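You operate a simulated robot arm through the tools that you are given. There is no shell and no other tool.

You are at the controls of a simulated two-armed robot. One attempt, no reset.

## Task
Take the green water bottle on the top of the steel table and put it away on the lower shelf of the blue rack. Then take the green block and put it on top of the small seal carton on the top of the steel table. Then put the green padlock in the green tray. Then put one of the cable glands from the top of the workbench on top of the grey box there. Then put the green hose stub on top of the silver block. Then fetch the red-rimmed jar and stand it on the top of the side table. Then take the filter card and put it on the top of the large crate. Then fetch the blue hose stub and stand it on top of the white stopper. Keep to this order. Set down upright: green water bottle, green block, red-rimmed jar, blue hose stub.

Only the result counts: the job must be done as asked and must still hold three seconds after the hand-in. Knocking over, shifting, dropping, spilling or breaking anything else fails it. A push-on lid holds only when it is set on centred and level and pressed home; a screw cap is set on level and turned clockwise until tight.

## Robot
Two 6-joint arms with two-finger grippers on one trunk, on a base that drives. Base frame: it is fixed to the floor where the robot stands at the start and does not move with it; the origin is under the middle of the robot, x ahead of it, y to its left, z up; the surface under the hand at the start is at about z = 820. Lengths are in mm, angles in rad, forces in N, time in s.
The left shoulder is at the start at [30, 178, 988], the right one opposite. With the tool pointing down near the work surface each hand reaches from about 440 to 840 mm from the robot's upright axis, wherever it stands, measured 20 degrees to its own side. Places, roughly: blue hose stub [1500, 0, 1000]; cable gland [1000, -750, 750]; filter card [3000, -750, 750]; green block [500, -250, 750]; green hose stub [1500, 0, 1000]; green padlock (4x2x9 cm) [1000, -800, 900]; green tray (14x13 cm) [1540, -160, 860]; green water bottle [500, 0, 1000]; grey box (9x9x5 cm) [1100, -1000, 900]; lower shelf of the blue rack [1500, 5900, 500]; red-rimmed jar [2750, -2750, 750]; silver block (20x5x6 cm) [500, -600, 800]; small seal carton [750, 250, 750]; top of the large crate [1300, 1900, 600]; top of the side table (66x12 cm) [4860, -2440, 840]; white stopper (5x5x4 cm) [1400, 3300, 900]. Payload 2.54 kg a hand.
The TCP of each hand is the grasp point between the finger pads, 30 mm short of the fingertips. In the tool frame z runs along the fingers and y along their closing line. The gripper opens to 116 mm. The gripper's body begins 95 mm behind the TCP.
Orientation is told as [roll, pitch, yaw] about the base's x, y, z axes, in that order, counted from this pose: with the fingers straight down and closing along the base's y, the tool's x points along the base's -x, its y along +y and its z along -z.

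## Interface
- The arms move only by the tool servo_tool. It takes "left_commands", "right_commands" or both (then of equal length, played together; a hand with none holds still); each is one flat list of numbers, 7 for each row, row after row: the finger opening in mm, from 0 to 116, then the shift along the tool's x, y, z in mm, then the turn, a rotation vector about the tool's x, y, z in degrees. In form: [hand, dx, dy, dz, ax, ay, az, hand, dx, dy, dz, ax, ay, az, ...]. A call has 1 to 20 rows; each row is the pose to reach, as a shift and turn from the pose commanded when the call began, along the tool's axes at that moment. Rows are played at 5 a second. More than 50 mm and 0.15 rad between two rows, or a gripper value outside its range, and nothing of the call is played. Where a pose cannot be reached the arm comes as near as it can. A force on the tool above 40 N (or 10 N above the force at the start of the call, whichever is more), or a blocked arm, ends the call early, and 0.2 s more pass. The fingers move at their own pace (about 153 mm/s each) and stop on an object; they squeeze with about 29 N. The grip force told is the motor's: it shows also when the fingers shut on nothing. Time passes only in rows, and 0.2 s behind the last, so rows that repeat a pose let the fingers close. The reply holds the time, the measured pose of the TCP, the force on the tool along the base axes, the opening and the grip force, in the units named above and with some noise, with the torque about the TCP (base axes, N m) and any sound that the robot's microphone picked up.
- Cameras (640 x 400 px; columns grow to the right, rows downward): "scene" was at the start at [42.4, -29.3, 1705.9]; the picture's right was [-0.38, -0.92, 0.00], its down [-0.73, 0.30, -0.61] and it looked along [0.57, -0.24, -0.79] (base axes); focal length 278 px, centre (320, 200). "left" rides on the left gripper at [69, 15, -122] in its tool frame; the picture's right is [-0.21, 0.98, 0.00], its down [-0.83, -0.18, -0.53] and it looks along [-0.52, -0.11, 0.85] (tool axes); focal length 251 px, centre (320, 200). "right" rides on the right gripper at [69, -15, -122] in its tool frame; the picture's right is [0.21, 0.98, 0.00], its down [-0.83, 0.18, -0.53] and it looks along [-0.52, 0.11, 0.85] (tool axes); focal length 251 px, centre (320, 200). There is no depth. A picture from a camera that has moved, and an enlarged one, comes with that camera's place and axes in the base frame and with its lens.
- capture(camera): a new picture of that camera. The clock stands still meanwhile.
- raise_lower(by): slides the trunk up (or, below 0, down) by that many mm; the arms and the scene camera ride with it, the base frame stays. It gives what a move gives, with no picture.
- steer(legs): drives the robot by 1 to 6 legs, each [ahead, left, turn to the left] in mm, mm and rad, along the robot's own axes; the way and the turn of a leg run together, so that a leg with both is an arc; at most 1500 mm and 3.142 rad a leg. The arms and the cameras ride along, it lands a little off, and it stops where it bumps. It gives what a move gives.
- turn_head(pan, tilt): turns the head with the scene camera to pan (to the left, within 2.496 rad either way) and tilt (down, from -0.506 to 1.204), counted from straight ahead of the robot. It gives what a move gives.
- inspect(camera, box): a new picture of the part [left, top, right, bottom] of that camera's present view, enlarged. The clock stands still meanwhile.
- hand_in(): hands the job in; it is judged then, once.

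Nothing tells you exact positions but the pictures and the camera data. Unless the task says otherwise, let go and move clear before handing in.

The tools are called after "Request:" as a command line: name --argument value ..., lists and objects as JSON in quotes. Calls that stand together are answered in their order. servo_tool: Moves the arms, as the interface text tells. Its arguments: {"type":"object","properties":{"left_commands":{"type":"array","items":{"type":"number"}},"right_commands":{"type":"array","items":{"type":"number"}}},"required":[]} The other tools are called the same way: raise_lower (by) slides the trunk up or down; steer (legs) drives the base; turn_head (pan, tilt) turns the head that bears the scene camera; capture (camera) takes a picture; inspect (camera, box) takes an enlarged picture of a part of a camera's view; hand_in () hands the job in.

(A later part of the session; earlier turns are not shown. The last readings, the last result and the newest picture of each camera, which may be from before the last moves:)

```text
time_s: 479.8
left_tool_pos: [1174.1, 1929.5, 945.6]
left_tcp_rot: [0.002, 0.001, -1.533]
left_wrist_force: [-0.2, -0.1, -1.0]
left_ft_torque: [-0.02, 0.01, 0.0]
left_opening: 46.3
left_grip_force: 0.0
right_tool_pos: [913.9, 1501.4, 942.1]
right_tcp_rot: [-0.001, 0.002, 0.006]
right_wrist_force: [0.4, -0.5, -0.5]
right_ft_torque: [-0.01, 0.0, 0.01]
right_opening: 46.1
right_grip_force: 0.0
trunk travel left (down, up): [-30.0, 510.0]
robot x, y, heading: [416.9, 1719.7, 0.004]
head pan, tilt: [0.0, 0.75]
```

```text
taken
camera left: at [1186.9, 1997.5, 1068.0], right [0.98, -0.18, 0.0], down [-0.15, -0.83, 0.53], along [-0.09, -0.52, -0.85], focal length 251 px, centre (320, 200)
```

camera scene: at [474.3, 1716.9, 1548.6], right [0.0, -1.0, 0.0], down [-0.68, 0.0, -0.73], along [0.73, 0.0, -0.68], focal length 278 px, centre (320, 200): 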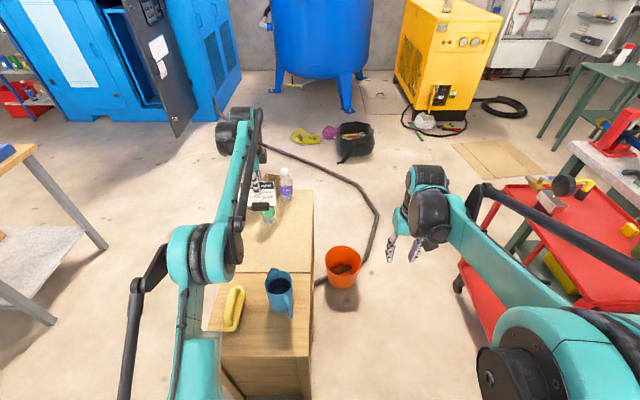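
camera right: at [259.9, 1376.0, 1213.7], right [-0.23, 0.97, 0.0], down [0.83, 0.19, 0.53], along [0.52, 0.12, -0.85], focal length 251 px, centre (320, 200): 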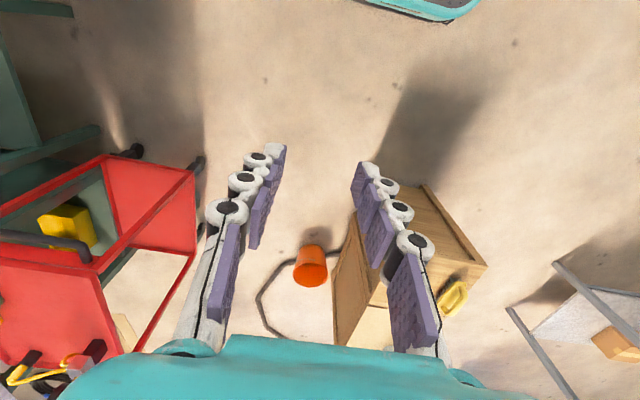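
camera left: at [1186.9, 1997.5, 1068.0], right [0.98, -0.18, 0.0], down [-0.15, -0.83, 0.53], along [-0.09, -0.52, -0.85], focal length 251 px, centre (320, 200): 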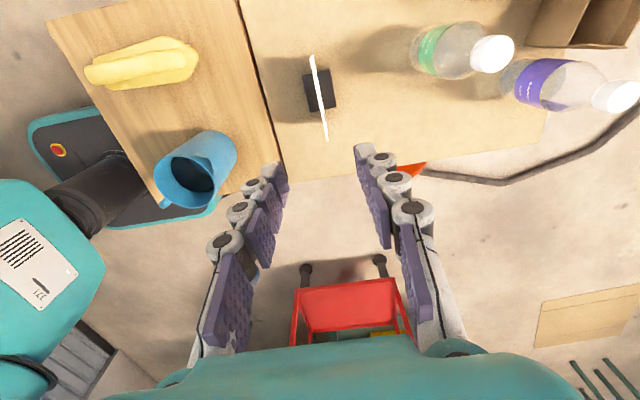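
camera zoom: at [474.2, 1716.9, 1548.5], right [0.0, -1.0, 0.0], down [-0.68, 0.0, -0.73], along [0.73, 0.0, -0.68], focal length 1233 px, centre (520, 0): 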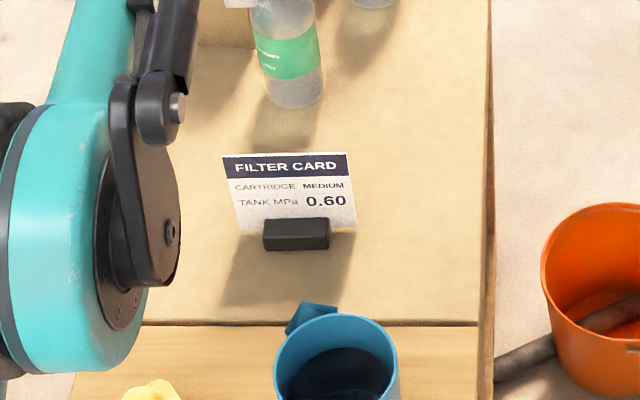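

Step 7 is done: the filter card stands on the large crate. Last is the blue hose stub, so I'll fold the left arm, raise the trunk, and drive the safe route back behind the bench.

Request:
servo_tool --left_commands '[46, 1, -22, 0, 0, 0, -8, 46, 2, -44, -5, 0, 0, -16, 46, 2, -66, -10, 0, 0, -24, 46, 3, -88, -15, 0, 0, -32, 46, 4, -110, -20, 0, 0, -40, 46, 5, -132, -20, 0, 0, -48, 46, 5, -154, -20, 0, 0, -56, 46, 6, -176, -20, 0, 0, -64, 46, 7, -198, -20, 0, 0, -72, 46, 8, -225, -20, 0, 0, -80, 46, 9, -254, -20, 0, 0, -88, 46, 9, -254, -20, 0, 0, -88]'

Request:
raise_lower --by 210

Request:
steer --legs '[[-590, 0, 0], [0, -1450, 0], [0, -1450, 0]]'

```text
time_s: 482.4
left_tool_pos: [919.4, 1930.6, 963.4]
left_tcp_rot: [0.001, 0.0, 0.002]
left_wrist_force: [0.2, 0.2, 1.0]
left_ft_torque: [-0.03, 0.06, 0.02]
left_opening: 46.0
left_grip_force: 0.1
right_tool_pos: [915.5, 1501.8, 943.2]
right_tcp_rot: [-0.002, 0.001, 0.008]
right_wrist_force: [0.3, -0.2, 0.6]
right_ft_torque: [0.02, 0.03, -0.01]
right_opening: 46.0
right_grip_force: 0.0
trunk travel left (down, up): [-30.0, 510.0]
robot x, y, heading: [416.9, 1716.2, 0.002]
head pan, tilt: [0.0, 0.75]
```

```text
time_s: 484.7
left_tool_pos: [919.5, 1929.2, 1173.1]
left_tcp_rot: [0.001, -0.002, 0.003]
left_wrist_force: [0.3, -0.2, 0.1]
left_ft_torque: [0.01, 0.0, 0.02]
left_opening: 46.2
left_grip_force: 0.0
right_tool_pos: [915.2, 1501.2, 1153.9]
right_tcp_rot: [-0.002, 0.004, 0.007]
right_wrist_force: [-0.1, -0.6, -0.6]
right_ft_torque: [0.04, 0.01, -0.03]
right_opening: 45.8
right_grip_force: 0.1
trunk travel left (down, up): [-240.0, 300.0]
robot x, y, heading: [418.4, 1717.1, 0.004]
head pan, tilt: [0.0, 0.75]
```

```text
time_s: 501.7
left_tool_pos: [323.7, -984.5, 1173.5]
left_tcp_rot: [0.001, -0.002, -0.015]
left_wrist_force: [-0.1, -0.1, 0.9]
left_ft_torque: [0.04, -0.01, 0.02]
left_opening: 46.2
left_grip_force: 0.1
right_tool_pos: [310.7, -1412.3, 1152.2]
right_tcp_rot: [0.0, 0.002, -0.007]
right_wrist_force: [-0.3, 1.0, 0.8]
right_ft_torque: [0.05, 0.02, 0.0]
right_opening: 46.0
right_grip_force: 0.1
trunk travel left (down, up): [-240.0, 300.0]
robot x, y, heading: [-176.7, -1188.6, -0.013]
head pan, tilt: [0.0, 0.75]
```

Request:
steer --legs '[[850, -660, 0.013], [1450, 0, 0], [55, 0, 0], [0, 0, 1.571]]'

Request:
steer --legs '[[1450, 0, 0], [290, 0, 0]]'

Request:
steer --legs '[[0, 0, 1.571]]'

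Request:
turn_head --pan -0.25 --tilt 0.8

Request:
capture --camera "right"

Request:
capture --camera "scene"

```text
time_s: 518.4
left_tool_pos: [1975.8, -1372.8, 1173.8]
left_tcp_rot: [0.0, -0.001, 1.539]
left_wrist_force: [0.1, 0.5, 0.3]
left_ft_torque: [-0.03, 0.02, 0.01]
left_opening: 45.8
left_grip_force: 0.1
right_tool_pos: [2403.0, -1393.7, 1152.2]
right_tcp_rot: [-0.003, 0.003, 1.546]
right_wrist_force: [0.0, -0.1, 0.6]
right_ft_torque: [0.02, -0.01, 0.03]
right_opening: 46.1
right_grip_force: 0.0
trunk travel left (down, up): [-240.0, 300.0]
robot x, y, heading: [2171.3, -1882.9, 1.54]
head pan, tilt: [0.0, 0.75]
```

```text
time_s: 527.1
left_tool_pos: [2037.8, 364.2, 1173.1]
left_tcp_rot: [0.002, 0.0, 1.532]
left_wrist_force: [0.8, 1.1, -0.7]
left_ft_torque: [-0.07, 0.03, -0.01]
left_opening: 46.2
left_grip_force: 0.1
right_tool_pos: [2464.6, 341.5, 1152.5]
right_tcp_rot: [-0.002, 0.006, 1.539]
right_wrist_force: [-0.1, 0.5, -0.6]
right_ft_torque: [-0.02, 0.0, -0.04]
right_opening: 46.1
right_grip_force: 0.1
trunk travel left (down, up): [-240.0, 300.0]
robot x, y, heading: [2230.3, -148.1, 1.533]
head pan, tilt: [0.0, 0.75]
```

```text
time_s: 531.4
left_tool_pos: [1718.9, -334.1, 1173.9]
left_tcp_rot: [0.003, -0.001, 3.094]
left_wrist_force: [0.1, -0.9, -0.4]
left_ft_torque: [-0.03, 0.0, 0.0]
left_opening: 46.0
left_grip_force: 0.0
right_tool_pos: [1744.9, 92.8, 1152.8]
right_tcp_rot: [-0.002, 0.003, 3.1]
right_wrist_force: [0.4, 0.7, -0.9]
right_ft_torque: [0.03, -0.02, 0.02]
right_opening: 45.8
right_grip_force: 0.1
trunk travel left (down, up): [-240.0, 300.0]
robot x, y, heading: [2226.1, -148.8, 3.091]
head pan, tilt: [0.0, 0.75]
```

```text
time_s: 532.1
left_tool_pos: [1719.9, -334.2, 1174.7]
left_tcp_rot: [0.003, -0.001, 3.093]
left_wrist_force: [0.8, 0.2, 0.0]
left_ft_torque: [0.02, 0.01, 0.0]
left_opening: 46.0
left_grip_force: 0.0
right_tool_pos: [1744.0, 92.7, 1152.5]
right_tcp_rot: [-0.001, 0.004, 3.101]
right_wrist_force: [-0.2, -0.1, -0.1]
right_ft_torque: [-0.01, -0.04, -0.03]
right_opening: 46.2
right_grip_force: 0.0
trunk travel left (down, up): [-240.0, 300.0]
robot x, y, heading: [2232.2, -146.7, 3.098]
head pan, tilt: [-0.25, 0.799]
```

```text
taken
camera right: at [1814.1, 105.3, 1273.7], right [0.17, -0.98, 0.0], down [-0.83, -0.15, 0.53], along [-0.52, -0.09, -0.85], focal length 251 px, centre (320, 200)
```

right: 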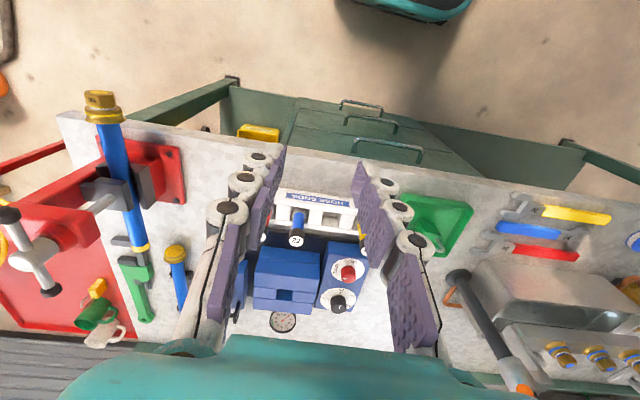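

```text
taken
camera scene: at [2185.8, -125.3, 1754.6], right [0.29, 0.96, 0.0], down [0.69, -0.21, -0.7], along [-0.67, 0.2, -0.72], focal length 278 px, centre (320, 200)
```

scene: 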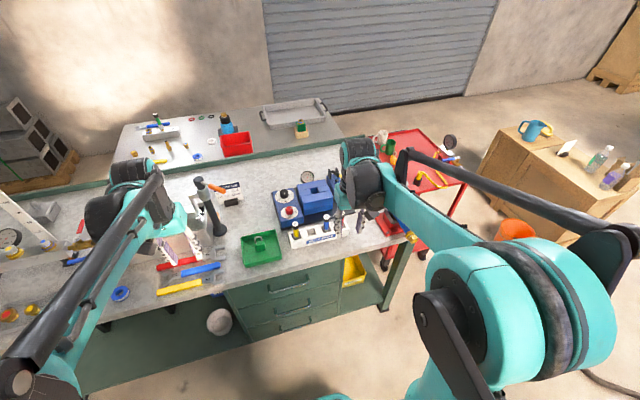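

Request:
steer --legs '[[50, 0, 0.045]]'

Request:
capture --camera "right"

Request:
inspect --camera "right" --box '[260, 160, 380, 260]'

```text
time_s: 533.0
left_tool_pos: [1676.6, -356.1, 1172.4]
left_tcp_rot: [0.003, 0.0, 3.138]
left_wrist_force: [-0.7, -0.4, -1.2]
left_ft_torque: [0.0, -0.09, 0.01]
left_opening: 46.2
left_grip_force: 0.0
right_tool_pos: [1683.3, 72.2, 1152.4]
right_tcp_rot: [-0.001, 0.005, -3.14]
right_wrist_force: [-0.5, 0.1, -0.6]
right_ft_torque: [0.01, -0.07, 0.0]
right_opening: 46.0
right_grip_force: 0.1
trunk travel left (down, up): [-240.0, 300.0]
robot x, y, heading: [2176.5, -144.8, 3.148]
head pan, tilt: [-0.25, 0.799]
```

```text
taken
camera right: at [1752.0, 87.6, 1273.0], right [0.22, -0.98, 0.0], down [-0.83, -0.18, 0.53], along [-0.52, -0.11, -0.85], focal length 251 px, centre (320, 200)
```

right: 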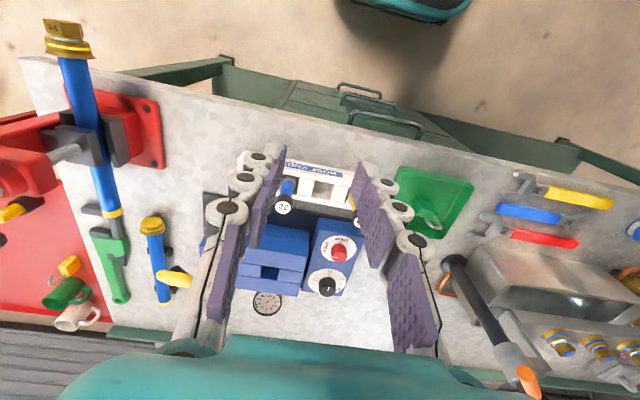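

```text
4.00 times, centred on (320, 210) of right
camera zoom: at [1752.0, 87.6, 1273.0], right [0.22, -0.98, 0.0], down [-0.83, -0.18, 0.53], along [-0.52, -0.11, -0.85], focal length 1006 px, centre (320, 160)
```

zoom: 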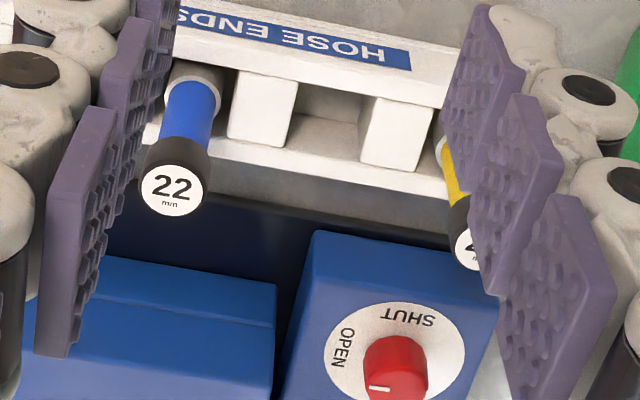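

Request:
servo_tool --right_commands '[46, -28, -8, 30, 0, 0, 0, 46, -56, -17, 60, 0, 0, 0, 46, -83, -25, 92, 0, 0, 0, 46, -83, -25, 92, 0, 0, 0]'

Request:
inspect --camera "right" --box '[240, 90, 400, 210]'

```text
time_s: 534.0
left_tool_pos: [1678.9, -356.0, 1172.7]
left_tcp_rot: [0.0, -0.002, 3.14]
left_wrist_force: [0.5, 0.1, -0.5]
left_ft_torque: [0.0, 0.0, 0.0]
left_opening: 46.2
left_grip_force: 0.1
right_tool_pos: [1602.6, 98.3, 1061.0]
right_tcp_rot: [-0.002, 0.004, -3.14]
right_wrist_force: [0.5, 0.0, 0.2]
right_ft_torque: [-0.02, -0.01, -0.01]
right_opening: 46.2
right_grip_force: 0.1
trunk travel left (down, up): [-240.0, 300.0]
robot x, y, heading: [2181.4, -144.9, 3.139]
head pan, tilt: [-0.25, 0.799]
```

```text
3.33 times, centred on (320, 150) of right
camera zoom: at [1671.0, 112.7, 1182.3], right [0.22, -0.98, 0.0], down [-0.83, -0.18, 0.53], along [-0.52, -0.11, -0.85], focal length 838 px, centre (320, 367)
```

zoom: 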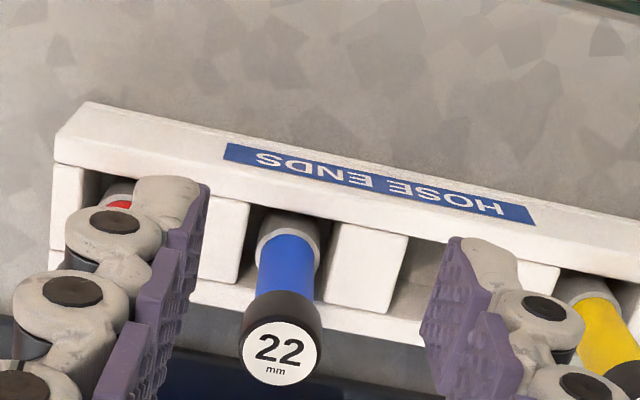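

Request:
servo_tool --right_commands '[46, -28, 0, 10, 0, 0, 0, 46, -55.2, 0, 20, 0, 0, 0, 46, -55.2, 0, 60, 0, 0, 0, 46, -55.2, 0, 100, 0, 0, 0, 46, -55.2, 0, 121, 0, 0, 0, 46, -55.2, 0, 121, 0, 0, 0]'

Request:
inspect --camera "right" --box '[200, 80, 440, 260]'

```text
time_s: 535.4
left_tool_pos: [1677.9, -356.1, 1173.3]
left_tcp_rot: [0.002, -0.002, 3.136]
left_wrist_force: [-0.5, 0.1, 0.4]
left_ft_torque: [0.01, 0.0, 0.0]
left_opening: 46.3
left_grip_force: 0.1
right_tool_pos: [1548.7, 96.4, 939.3]
right_tcp_rot: [-0.003, 0.004, -3.141]
right_wrist_force: [0.8, -0.2, 0.0]
right_ft_torque: [-0.03, 0.0, 0.04]
right_opening: 46.0
right_grip_force: 0.1
trunk travel left (down, up): [-240.0, 300.0]
robot x, y, heading: [2179.2, -142.8, 3.142]
head pan, tilt: [-0.25, 0.799]
```

```text
2.22 times, centred on (320, 170) of right
camera zoom: at [1617.7, 112.7, 1059.6], right [0.22, -0.98, 0.0], down [-0.83, -0.18, 0.53], along [-0.52, -0.11, -0.85], focal length 559 px, centre (320, 267)
```

zoom: 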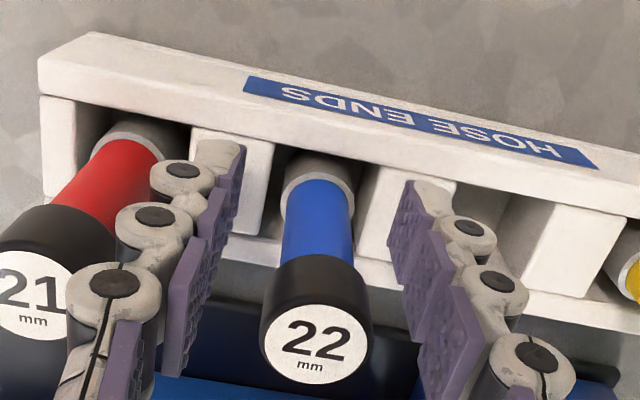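

Request:
servo_tool --right_commands '[10, 0, 0, 0, 0, 0, 0, 10, 0, 0, 0, 0, 0, 0, 10, 0, 0, 0, 0, 0, 0]'

Request:
servo_tool --right_commands '[10, 0, 0, -15, 0, 0, 0, 10, 0, 0, -40, 0, 0, 0, 10, 0, 0, -80, 0, 0, 0, 10, 0, 0, -120, 0, 0, 0, 10, 0, 0, -160, 0, 0, 0, 10, 0, 0, -200, 0, 0, 0, 10, 40, -8, -205, 0, 0, 0, 10, 80, -16, -210, 0, 0, 0, 10, 120, -24, -215, 0, 0, 0, 10, 140, -28, -215, 0, 0, 0]'

Request:
capture --camera "right"

Request:
inspect --camera "scene" --box '[280, 180, 440, 280]'

```text
time_s: 536.2
left_tool_pos: [1677.3, -355.3, 1173.5]
left_tcp_rot: [0.002, -0.001, 3.138]
left_wrist_force: [0.3, 0.7, 0.4]
left_ft_torque: [0.02, 0.01, 0.03]
left_opening: 45.9
left_grip_force: 0.0
right_tool_pos: [1548.4, 98.5, 938.9]
right_tcp_rot: [-0.001, 0.005, -3.139]
right_wrist_force: [0.1, -0.5, 0.6]
right_ft_torque: [-0.03, -0.06, -0.02]
right_opening: 22.5
right_grip_force: 28.5
trunk travel left (down, up): [-240.0, 300.0]
robot x, y, heading: [2179.3, -142.8, 3.138]
head pan, tilt: [-0.25, 0.799]
```

```text
time_s: 538.4
left_tool_pos: [1677.6, -356.9, 1174.3]
left_tcp_rot: [0.002, -0.001, 3.137]
left_wrist_force: [0.1, -0.1, 0.2]
left_ft_torque: [-0.01, -0.01, -0.01]
left_opening: 46.4
left_grip_force: 0.1
right_tool_pos: [1687.2, 125.9, 1154.8]
right_tcp_rot: [-0.002, 0.004, -3.14]
right_wrist_force: [0.0, 0.2, -1.2]
right_ft_torque: [-0.04, -0.01, -0.01]
right_opening: 22.7
right_grip_force: 29.2
trunk travel left (down, up): [-240.0, 300.0]
robot x, y, heading: [2177.1, -145.3, 3.139]
head pan, tilt: [-0.25, 0.799]
```

```text
taken
camera right: at [1756.4, 141.1, 1275.3], right [0.22, -0.98, 0.0], down [-0.83, -0.18, 0.53], along [-0.52, -0.11, -0.85], focal length 251 px, centre (320, 200)
```

right: 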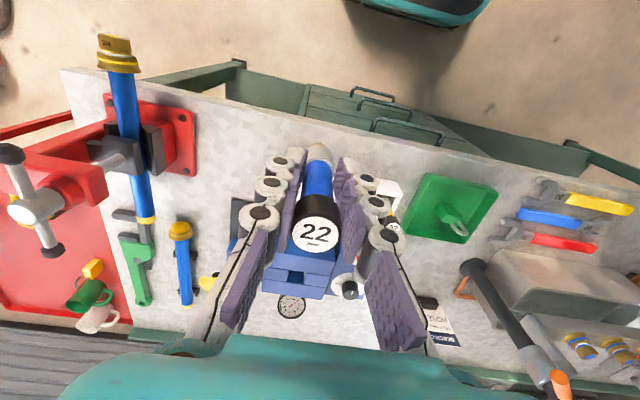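

```text
4.00 times, centred on (360, 230) of scene
camera zoom: at [2135.7, -126.2, 1754.5], right [0.25, 0.97, 0.0], down [0.69, -0.18, -0.7], along [-0.68, 0.17, -0.72], focal length 1110 px, centre (160, 80)
```

zoom: 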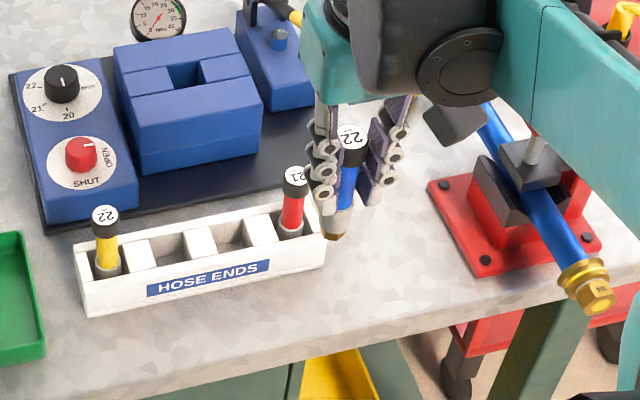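

The blue stub is held, 80 mm below the TCP as before. From earlier views the white stopper at (1414, 3250) sits on the blue panel of the wooden table. I'll drive the safe route around to that table.

Request:
steer --legs '[[0, 1450, 0], [0, 255, 0], [1490, 0, 0]]'

Request:
steer --legs '[[0, 0, -3.139], [-850, 620, 0]]'

Request:
steer --legs '[[0, 1450, 0], [0, 1450, 0], [0, 1450, 0]]'

Request:
turn_head --pan 0.0 --tilt 0.5

Request:
capture --camera "scene"

```text
time_s: 554.0
left_tool_pos: [188.9, -2056.5, 1173.8]
left_tcp_rot: [0.001, -0.003, 3.138]
left_wrist_force: [-0.5, -0.5, -0.6]
left_ft_torque: [-0.02, -0.02, 0.03]
left_opening: 46.3
left_grip_force: 0.1
right_tool_pos: [198.3, -1575.0, 1153.8]
right_tcp_rot: [-0.002, 0.003, -3.141]
right_wrist_force: [-0.2, 0.1, -1.4]
right_ft_torque: [-0.02, -0.02, -0.02]
right_opening: 22.7
right_grip_force: 28.8
trunk travel left (down, up): [-240.0, 300.0]
robot x, y, heading: [690.8, -1845.6, 3.139]
head pan, tilt: [-0.25, 0.799]
```

```text
time_s: 566.7
left_tool_pos: [314.3, -1030.7, 1174.4]
left_tcp_rot: [0.002, -0.002, 0.045]
left_wrist_force: [0.7, 0.5, -0.2]
left_ft_torque: [-0.01, -0.05, 0.01]
left_opening: 46.0
left_grip_force: 0.1
right_tool_pos: [327.3, -1510.5, 1154.5]
right_tcp_rot: [-0.001, 0.005, 0.05]
right_wrist_force: [0.1, 0.1, -0.9]
right_ft_torque: [-0.03, 0.01, 0.0]
right_opening: 22.5
right_grip_force: 29.0
trunk travel left (down, up): [-240.0, 300.0]
robot x, y, heading: [-176.5, -1267.1, 0.049]
head pan, tilt: [-0.25, 0.799]
```

```text
time_s: 587.5
left_tool_pos: [100.6, 3326.6, 1172.9]
left_tcp_rot: [0.001, -0.001, 0.048]
left_wrist_force: [0.5, -0.4, 0.4]
left_ft_torque: [-0.02, -0.04, 0.03]
left_opening: 46.1
left_grip_force: 0.0
right_tool_pos: [116.3, 2844.9, 1153.2]
right_tcp_rot: [-0.001, 0.004, 0.056]
right_wrist_force: [0.2, 0.1, -1.3]
right_ft_torque: [0.01, -0.01, 0.02]
right_opening: 22.8
right_grip_force: 29.3
trunk travel left (down, up): [-240.0, 300.0]
robot x, y, heading: [-391.6, 3090.6, 0.051]
head pan, tilt: [-0.25, 0.799]
```

```text
time_s: 588.4
left_tool_pos: [98.5, 3325.5, 1173.7]
left_tcp_rot: [0.002, -0.001, 0.048]
left_wrist_force: [0.2, 0.2, -0.5]
left_ft_torque: [-0.04, -0.03, -0.02]
left_opening: 46.2
left_grip_force: 0.1
right_tool_pos: [115.1, 2844.1, 1153.6]
right_tcp_rot: [-0.002, 0.004, 0.057]
right_wrist_force: [0.3, -0.9, -1.2]
right_ft_torque: [-0.01, -0.01, 0.01]
right_opening: 22.7
right_grip_force: 28.7
trunk travel left (down, up): [-240.0, 300.0]
robot x, y, heading: [-388.0, 3092.2, 0.054]
head pan, tilt: [0.0, 0.499]
```

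```text
taken
camera scene: at [-327.4, 3092.4, 1780.4], right [0.05, -1.0, 0.0], down [-0.48, -0.02, -0.88], along [0.88, 0.04, -0.48], focal length 278 px, centre (320, 200)
```

scene: 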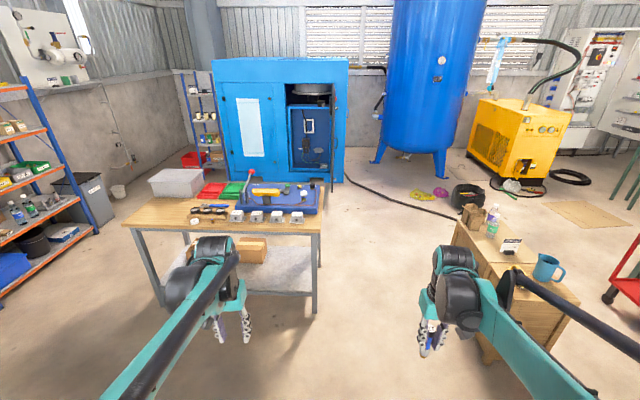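

Request:
inspect --camera "scene" --box '[180, 160, 340, 240]'

```text
4.00 times, centred on (260, 200) of scene
camera zoom: at [-327.4, 3092.4, 1780.4], right [0.05, -1.0, 0.0], down [-0.48, -0.02, -0.88], along [0.88, 0.04, -0.48], focal length 1110 px, centre (560, 200)
```

zoom: 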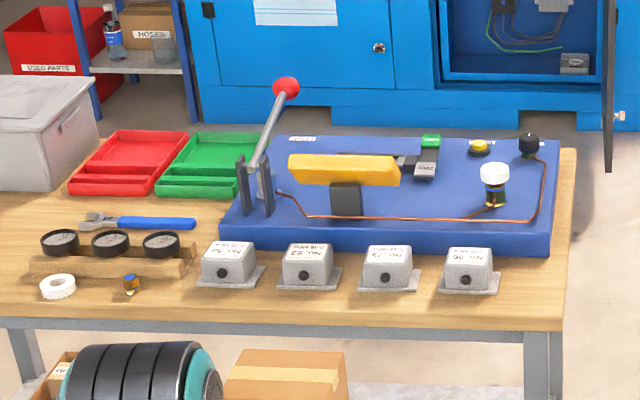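

The white stopper is a white cap on the blue panel near (1400, 3300), top z≈900. I'll move to the west side of the table with the right hand near it.

Request:
steer --legs '[[1080, 359, -0.054]]'

Request:
turn_head --pan -0.1 --tilt 0.75

Request:
capture --camera "scene"

Request:
capture --camera "right"

```text
time_s: 594.1
left_tool_pos: [1175.0, 3678.3, 1174.3]
left_tcp_rot: [0.003, 0.0, -0.013]
left_wrist_force: [0.4, 0.5, -0.6]
left_ft_torque: [-0.04, 0.03, -0.04]
left_opening: 46.2
left_grip_force: 0.1
right_tool_pos: [1161.9, 3196.0, 1154.0]
right_tcp_rot: [-0.001, 0.003, -0.006]
right_wrist_force: [0.0, -0.5, -0.8]
right_ft_torque: [0.01, 0.02, -0.01]
right_opening: 22.8
right_grip_force: 29.2
trunk travel left (down, up): [-240.0, 300.0]
robot x, y, heading: [665.8, 3470.9, -0.011]
head pan, tilt: [0.0, 0.499]
```

```text
time_s: 594.9
left_tool_pos: [1174.0, 3678.7, 1173.0]
left_tcp_rot: [0.005, 0.0, -0.013]
left_wrist_force: [0.4, -0.1, -0.2]
left_ft_torque: [-0.01, -0.02, 0.0]
left_opening: 45.8
left_grip_force: 0.0
right_tool_pos: [1160.5, 3196.2, 1153.4]
right_tcp_rot: [-0.001, 0.004, -0.005]
right_wrist_force: [0.1, -0.2, -0.5]
right_ft_torque: [-0.02, 0.02, -0.01]
right_opening: 22.8
right_grip_force: 28.6
trunk travel left (down, up): [-240.0, 300.0]
robot x, y, heading: [667.1, 3476.0, -0.009]
head pan, tilt: [-0.099, 0.75]
```

```text
taken
camera scene: at [725.6, 3463.0, 1758.6], right [-0.11, -0.99, 0.0], down [-0.68, 0.07, -0.73], along [0.73, -0.08, -0.68], focal length 278 px, centre (320, 200)
```

scene: 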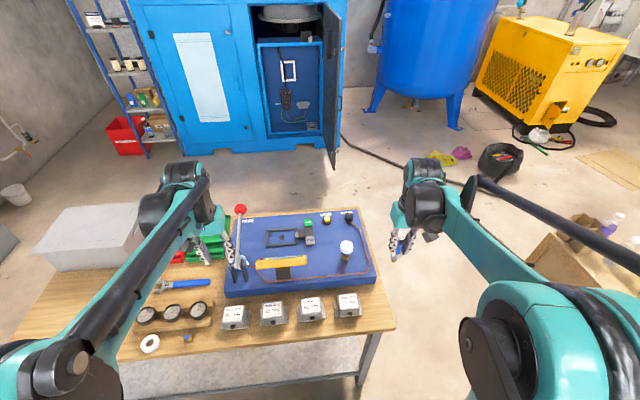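

```text
taken
camera right: at [1092.9, 3182.2, 1275.3], right [-0.21, 0.98, 0.0], down [0.83, 0.18, 0.53], along [0.52, 0.11, -0.85], focal length 251 px, centre (320, 200)
```

right: 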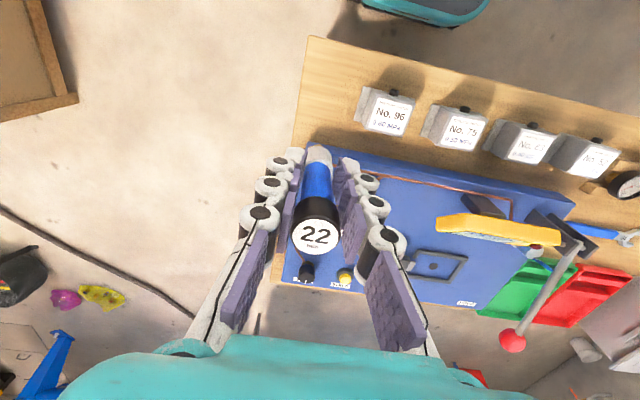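

Request:
inspect --camera "scene" --box '[300, 200, 400, 290]'

```text
4.44 times, centred on (350, 245) of scene
camera zoom: at [725.6, 3463.0, 1758.6], right [-0.11, -0.99, 0.0], down [-0.68, 0.07, -0.73], along [0.73, -0.08, -0.68], focal length 1233 px, centre (187, 0)
```

zoom: 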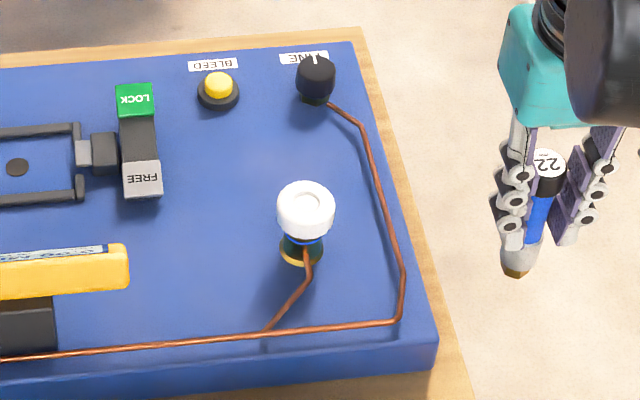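

Request:
servo_tool --right_commands '[10, -39, 19, 8, 0, 0, 0, 10, -78, 39, 16, 0, 0, 0, 10, -117, 58, 25, 0, 0, 0, 10, -156, 78, 34, 0, 0, 0, 10, -196, 98, 43, 0, 0, 0, 10, -196, 98, 43, 0, 0, 0]'

Request:
capture --camera "right"

Request:
inspect --camera "right" --box '[270, 70, 370, 160]'

Request:
inspect --camera "scene" --box '[300, 180, 400, 280]'

```text
time_s: 596.3
left_tool_pos: [1174.1, 3678.5, 1175.2]
left_tcp_rot: [0.003, 0.0, -0.014]
left_wrist_force: [0.3, -1.1, 0.4]
left_ft_torque: [0.05, -0.01, 0.0]
left_opening: 46.0
left_grip_force: 0.1
right_tool_pos: [1357.8, 3294.3, 1111.0]
right_tcp_rot: [-0.001, 0.003, -0.008]
right_wrist_force: [0.0, -0.1, -0.8]
right_ft_torque: [0.02, -0.02, -0.02]
right_opening: 22.7
right_grip_force: 29.0
trunk travel left (down, up): [-240.0, 300.0]
robot x, y, heading: [667.1, 3473.1, -0.01]
head pan, tilt: [-0.099, 0.75]
```

```text
taken
camera right: at [1288.9, 3279.7, 1230.9], right [-0.21, 0.98, 0.0], down [0.83, 0.18, 0.53], along [0.52, 0.11, -0.85], focal length 251 px, centre (320, 200)
```

right: 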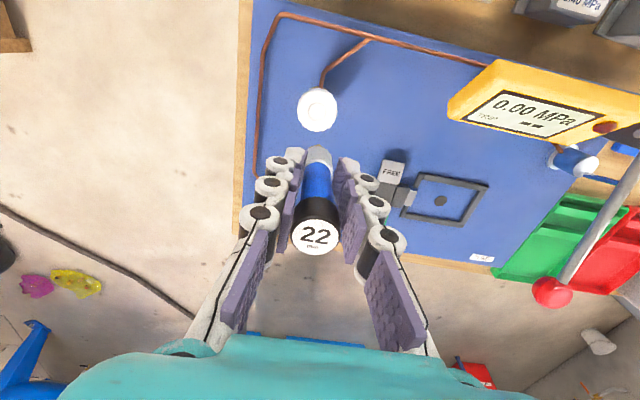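

```text
4.44 times, centred on (320, 115) of right
camera zoom: at [1288.9, 3279.7, 1230.9], right [-0.21, 0.98, 0.0], down [0.83, 0.18, 0.53], along [0.52, 0.11, -0.85], focal length 1118 px, centre (320, 578)
```

zoom: 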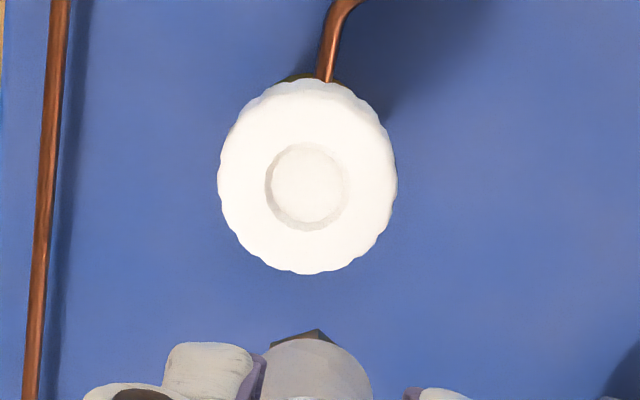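

```text
4.00 times, centred on (350, 230) of scene
camera zoom: at [724.1, 3462.5, 1758.6], right [-0.11, -0.99, 0.0], down [-0.68, 0.07, -0.73], along [0.73, -0.08, -0.68], focal length 1110 px, centre (200, 80)
```

zoom: 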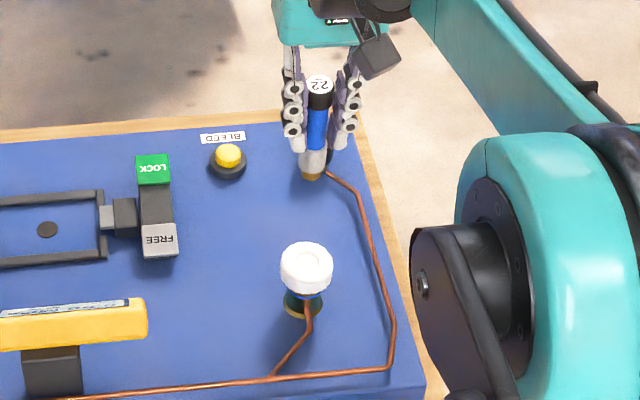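

The stopper is a scalloped knob with a shallow central recess about 21 mm wide, centred at about (1358, 3290). I'll lower to roughly 15 mm above it and check the alignment from both cameras.

Request:
servo_tool --right_commands '[10, -0.5, -4.6, 40, 0, 0, 0, 10, -0.5, -4.6, 80, 0, 0, 0, 10, -0.5, -4.6, 92, 0, 0, 0, 10, -0.5, -4.6, 92, 0, 0, 0]'

Request:
inspect --camera "right" --box '[270, 90, 370, 180]'

Request:
inspect --camera "scene" --box '[325, 210, 375, 265]'

```text
time_s: 597.3
left_tool_pos: [1174.7, 3677.9, 1172.1]
left_tcp_rot: [0.003, -0.002, -0.011]
left_wrist_force: [-0.7, 0.0, 0.5]
left_ft_torque: [0.01, 0.01, -0.04]
left_opening: 46.1
left_grip_force: 0.1
right_tool_pos: [1358.3, 3289.5, 1018.2]
right_tcp_rot: [-0.002, 0.005, -0.006]
right_wrist_force: [0.6, 0.6, -1.0]
right_ft_torque: [0.01, 0.03, -0.03]
right_opening: 22.5
right_grip_force: 29.1
trunk travel left (down, up): [-240.0, 300.0]
robot x, y, heading: [669.5, 3473.7, -0.014]
head pan, tilt: [-0.099, 0.75]
```

```text
4.44 times, centred on (320, 135) of right
camera zoom: at [1289.4, 3275.0, 1138.4], right [-0.21, 0.98, 0.0], down [0.83, 0.18, 0.53], along [0.52, 0.11, -0.85], focal length 1118 px, centre (320, 489)
```

zoom: 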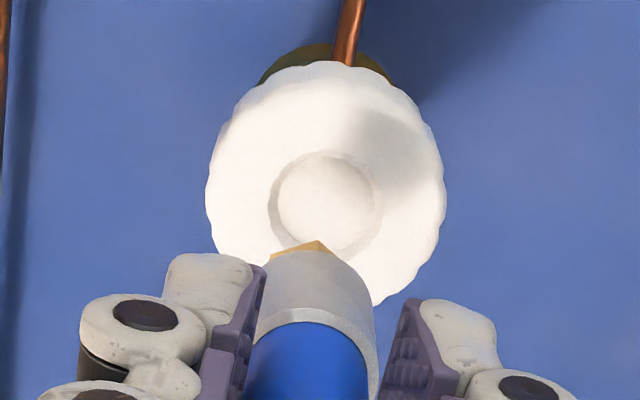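

```text
7.27 times, centred on (350, 238) of scene
camera zoom: at [725.8, 3463.1, 1758.6], right [-0.11, -0.99, 0.0], down [-0.68, 0.07, -0.73], along [0.73, -0.08, -0.68], focal length 2018 px, centre (102, -73)
```

zoom: 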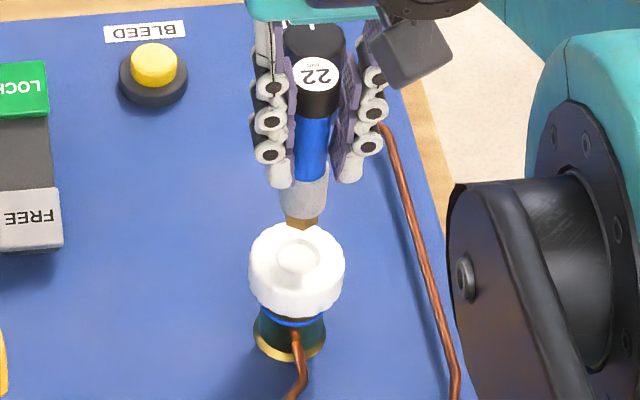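

Request:
servo_tool --right_commands '[10, 1, 0.5, 6, 0, 0, 0, 10, 1, 0.5, 12, 0, 0, 0, 10, 1, 0.5, 12, 0, 0, 0]'

Request:
inspect --camera "right" --box '[280, 100, 360, 170]'

Request:
inspect --camera "scene" --box '[330, 220, 370, 260]'

```text
time_s: 598.1
left_tool_pos: [1174.0, 3678.2, 1173.0]
left_tcp_rot: [0.002, -0.002, -0.012]
left_wrist_force: [-0.2, -0.3, 0.0]
left_ft_torque: [-0.01, 0.0, -0.01]
left_opening: 46.1
left_grip_force: 0.1
right_tool_pos: [1356.3, 3289.0, 1005.9]
right_tcp_rot: [-0.003, 0.004, -0.003]
right_wrist_force: [0.5, -0.5, -0.7]
right_ft_torque: [0.01, 0.01, 0.03]
right_opening: 23.0
right_grip_force: 29.0
trunk travel left (down, up): [-240.0, 300.0]
robot x, y, heading: [669.0, 3473.6, -0.01]
head pan, tilt: [-0.099, 0.75]
```

```text
5.71 times, centred on (320, 135) of right
camera zoom: at [1288.1, 3275.0, 1127.0], right [-0.21, 0.98, 0.0], down [0.83, 0.18, 0.53], along [0.52, 0.11, -0.85], focal length 1437 px, centre (320, 571)
```

zoom: 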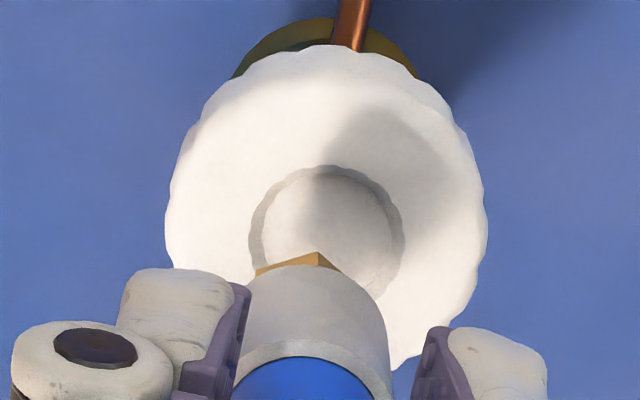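

```text
10.00 times, centred on (350, 240) of scene
camera zoom: at [725.6, 3463.0, 1758.5], right [-0.11, -0.99, 0.0], down [-0.68, 0.07, -0.73], along [0.73, -0.08, -0.68], focal length 2775 px, centre (20, -200)
```

zoom: 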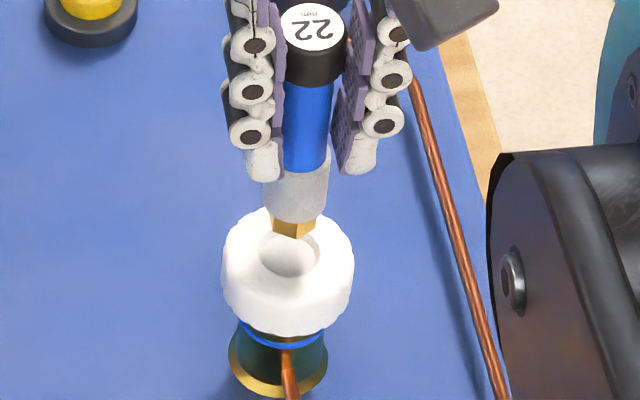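

The two views disagree slightly, which suggests the stub is tilted a few degrees with its foot about 7 mm forward of the TCP. I'll shift back 6 mm, lower a little, and compare the foot directly against the recess.

Request:
servo_tool --right_commands '[10, 3, 0.5, 2, 0, 0, 0, 10, 6, 0.5, 6, 0, 0, 0, 10, 6, 0.5, 6, 0, 0, 0]'

Request:
inspect --camera "right" --box '[280, 100, 360, 170]'

Request:
inspect --camera "scene" --box '[330, 220, 370, 260]'

```text
time_s: 598.9
left_tool_pos: [1175.6, 3678.0, 1173.4]
left_tcp_rot: [0.002, -0.002, -0.013]
left_wrist_force: [0.4, 0.3, 0.1]
left_ft_torque: [0.02, 0.0, 0.0]
left_opening: 46.2
left_grip_force: 0.1
right_tool_pos: [1350.4, 3290.6, 1000.9]
right_tcp_rot: [-0.003, 0.004, -0.004]
right_wrist_force: [0.9, -0.4, -1.3]
right_ft_torque: [-0.02, -0.02, 0.01]
right_opening: 22.5
right_grip_force: 28.8
trunk travel left (down, up): [-240.0, 300.0]
robot x, y, heading: [674.5, 3469.3, -0.009]
head pan, tilt: [-0.099, 0.75]
```

```text
5.71 times, centred on (320, 135) of right
camera zoom: at [1282.2, 3275.4, 1121.1], right [-0.21, 0.98, 0.0], down [0.83, 0.18, 0.53], along [0.52, 0.11, -0.85], focal length 1437 px, centre (320, 571)
```

zoom: 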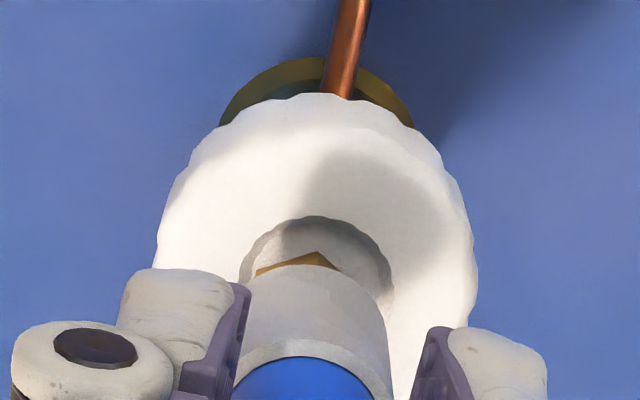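

```text
10.00 times, centred on (350, 240) of scene
camera zoom: at [725.8, 3463.0, 1758.5], right [-0.11, -0.99, 0.0], down [-0.68, 0.07, -0.73], along [0.73, -0.08, -0.68], focal length 2775 px, centre (20, -200)
```

zoom: 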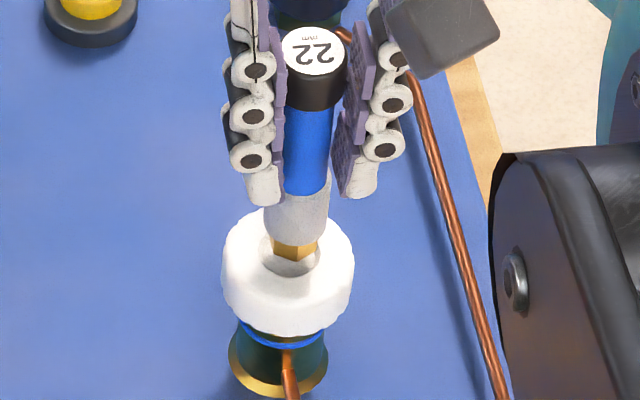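

Request:
servo_tool --right_commands '[10, 1, 2, 0, 0, 0, 0, 10, 1, 2, 2, 0, 0, 0, 10, 1, 2, 2, 0, 0, 0]'

Request:
inspect --camera "right" --box '[290, 110, 350, 160]'

Request:
inspect --camera "scene" --box '[335, 230, 365, 255]'

```text
time_s: 599.7
left_tool_pos: [1174.9, 3678.0, 1173.8]
left_tcp_rot: [0.002, -0.002, -0.013]
left_wrist_force: [-0.2, 0.5, 0.8]
left_ft_torque: [0.0, 0.0, 0.02]
left_opening: 46.2
left_grip_force: 0.1
right_tool_pos: [1349.9, 3292.0, 997.3]
right_tcp_rot: [-0.002, 0.003, -0.007]
right_wrist_force: [0.2, -0.4, -2.1]
right_ft_torque: [-0.01, -0.01, 0.02]
right_opening: 22.9
right_grip_force: 29.1
trunk travel left (down, up): [-240.0, 300.0]
robot x, y, heading: [665.9, 3469.8, -0.007]
head pan, tilt: [-0.099, 0.75]
```

```text
8.00 times, centred on (320, 135) of right
camera zoom: at [1281.1, 3277.4, 1119.2], right [-0.21, 0.98, 0.0], down [0.83, 0.18, 0.53], along [0.52, 0.11, -0.85], focal length 2012 px, centre (320, 720)
```

zoom: 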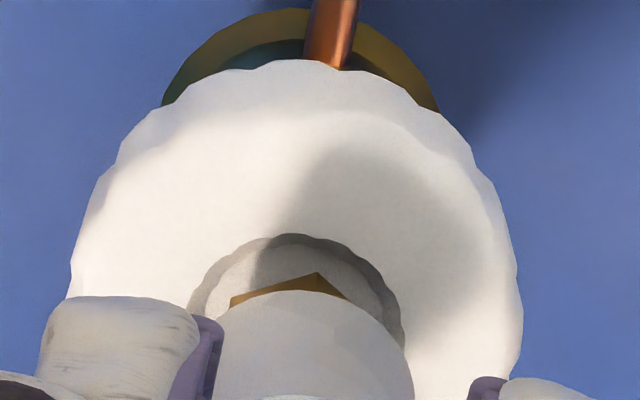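

```text
16.00 times, centred on (350, 242) of scene
camera zoom: at [725.7, 3463.1, 1758.5], right [-0.11, -0.99, 0.0], down [-0.68, 0.07, -0.73], along [0.73, -0.08, -0.68], focal length 4440 px, centre (-160, -480)
```

zoom: 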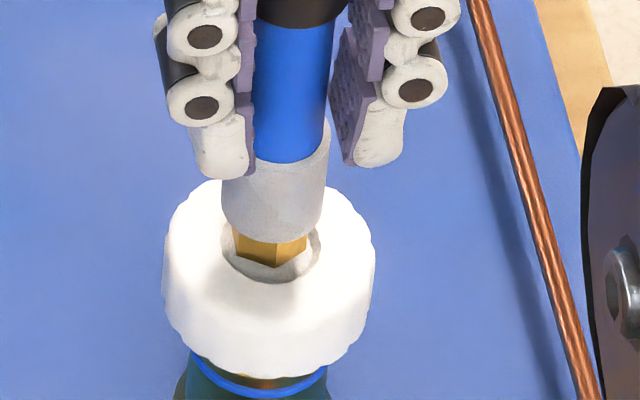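

Request:
servo_tool --right_commands '[10, 1, -0.7, 1.5, 0, 0, 0, 10, 1, -0.7, 1.5, 0, 0, 0]'

Request:
servo_tool --right_commands '[10, 0, 0, 1, 0, 0, 0, 10, 0, 0, 1, 0, 0, 0]'

Request:
servo_tool --right_commands '[10, 0, 0, 1, 0, 0, 0, 10, 0, 0, 1, 0, 0, 0]'

Request:
inspect --camera "right" --box '[290, 110, 350, 160]'

Request:
inspect --camera "scene" --box '[335, 230, 365, 255]'

```text
time_s: 600.3
left_tool_pos: [1174.7, 3678.2, 1173.6]
left_tcp_rot: [0.001, 0.0, -0.012]
left_wrist_force: [0.3, 0.3, 0.4]
left_ft_torque: [-0.02, -0.03, -0.01]
left_opening: 46.0
left_grip_force: 0.2
right_tool_pos: [1350.4, 3290.4, 997.1]
right_tcp_rot: [-0.002, 0.004, -0.005]
right_wrist_force: [0.7, -0.3, -1.2]
right_ft_torque: [0.01, 0.02, -0.01]
right_opening: 22.5
right_grip_force: 28.6
trunk travel left (down, up): [-240.0, 300.0]
robot x, y, heading: [669.8, 3471.6, -0.007]
head pan, tilt: [-0.099, 0.75]
```

```text
time_s: 600.9
left_tool_pos: [1174.8, 3677.1, 1173.5]
left_tcp_rot: [0.001, -0.001, -0.013]
left_wrist_force: [-0.5, -0.2, 0.4]
left_ft_torque: [-0.02, 0.01, 0.01]
left_opening: 46.0
left_grip_force: 0.1
right_tool_pos: [1348.6, 3291.9, 996.3]
right_tcp_rot: [-0.003, 0.003, -0.006]
right_wrist_force: [1.7, -0.7, 5.4]
right_ft_torque: [-0.06, -0.17, 0.03]
right_opening: 22.5
right_grip_force: 29.2
trunk travel left (down, up): [-240.0, 300.0]
robot x, y, heading: [672.2, 3473.8, -0.018]
head pan, tilt: [-0.099, 0.75]
```

```text
time_s: 601.5
left_tool_pos: [1173.6, 3679.2, 1174.5]
left_tcp_rot: [0.001, -0.001, -0.012]
left_wrist_force: [-0.1, -0.3, -0.2]
left_ft_torque: [0.01, 0.0, -0.01]
left_opening: 45.9
left_grip_force: 0.1
right_tool_pos: [1348.2, 3291.4, 996.7]
right_tcp_rot: [-0.002, 0.001, -0.007]
right_wrist_force: [3.7, -1.0, 17.4]
right_ft_torque: [-0.15, -0.46, 0.0]
right_opening: 22.5
right_grip_force: 29.4
trunk travel left (down, up): [-240.0, 300.0]
robot x, y, heading: [670.9, 3475.8, -0.007]
head pan, tilt: [-0.099, 0.75]
```

```text
8.00 times, centred on (320, 135) of right
camera zoom: at [1279.5, 3276.9, 1116.9], right [-0.21, 0.98, 0.0], down [0.83, 0.18, 0.53], along [0.52, 0.11, -0.85], focal length 2012 px, centre (320, 720)
```

zoom: 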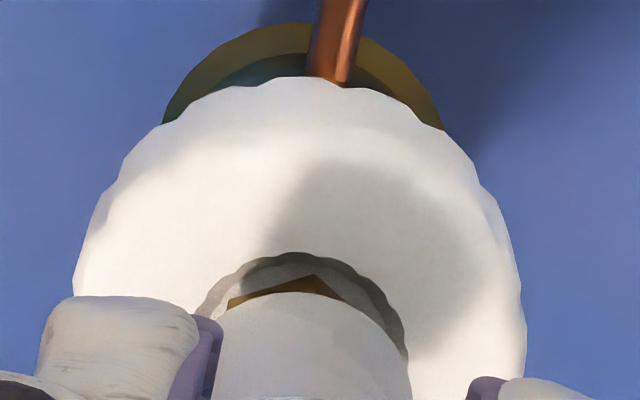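

```text
16.00 times, centred on (350, 242) of scene
camera zoom: at [724.1, 3463.3, 1758.7], right [-0.11, -0.99, 0.0], down [-0.68, 0.07, -0.73], along [0.73, -0.08, -0.68], focal length 4440 px, centre (-160, -480)
```

zoom: 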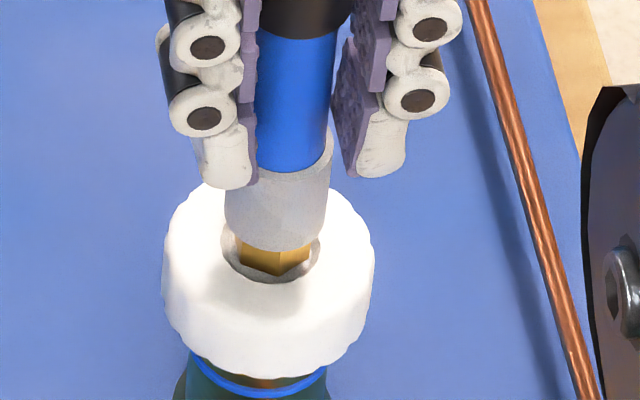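

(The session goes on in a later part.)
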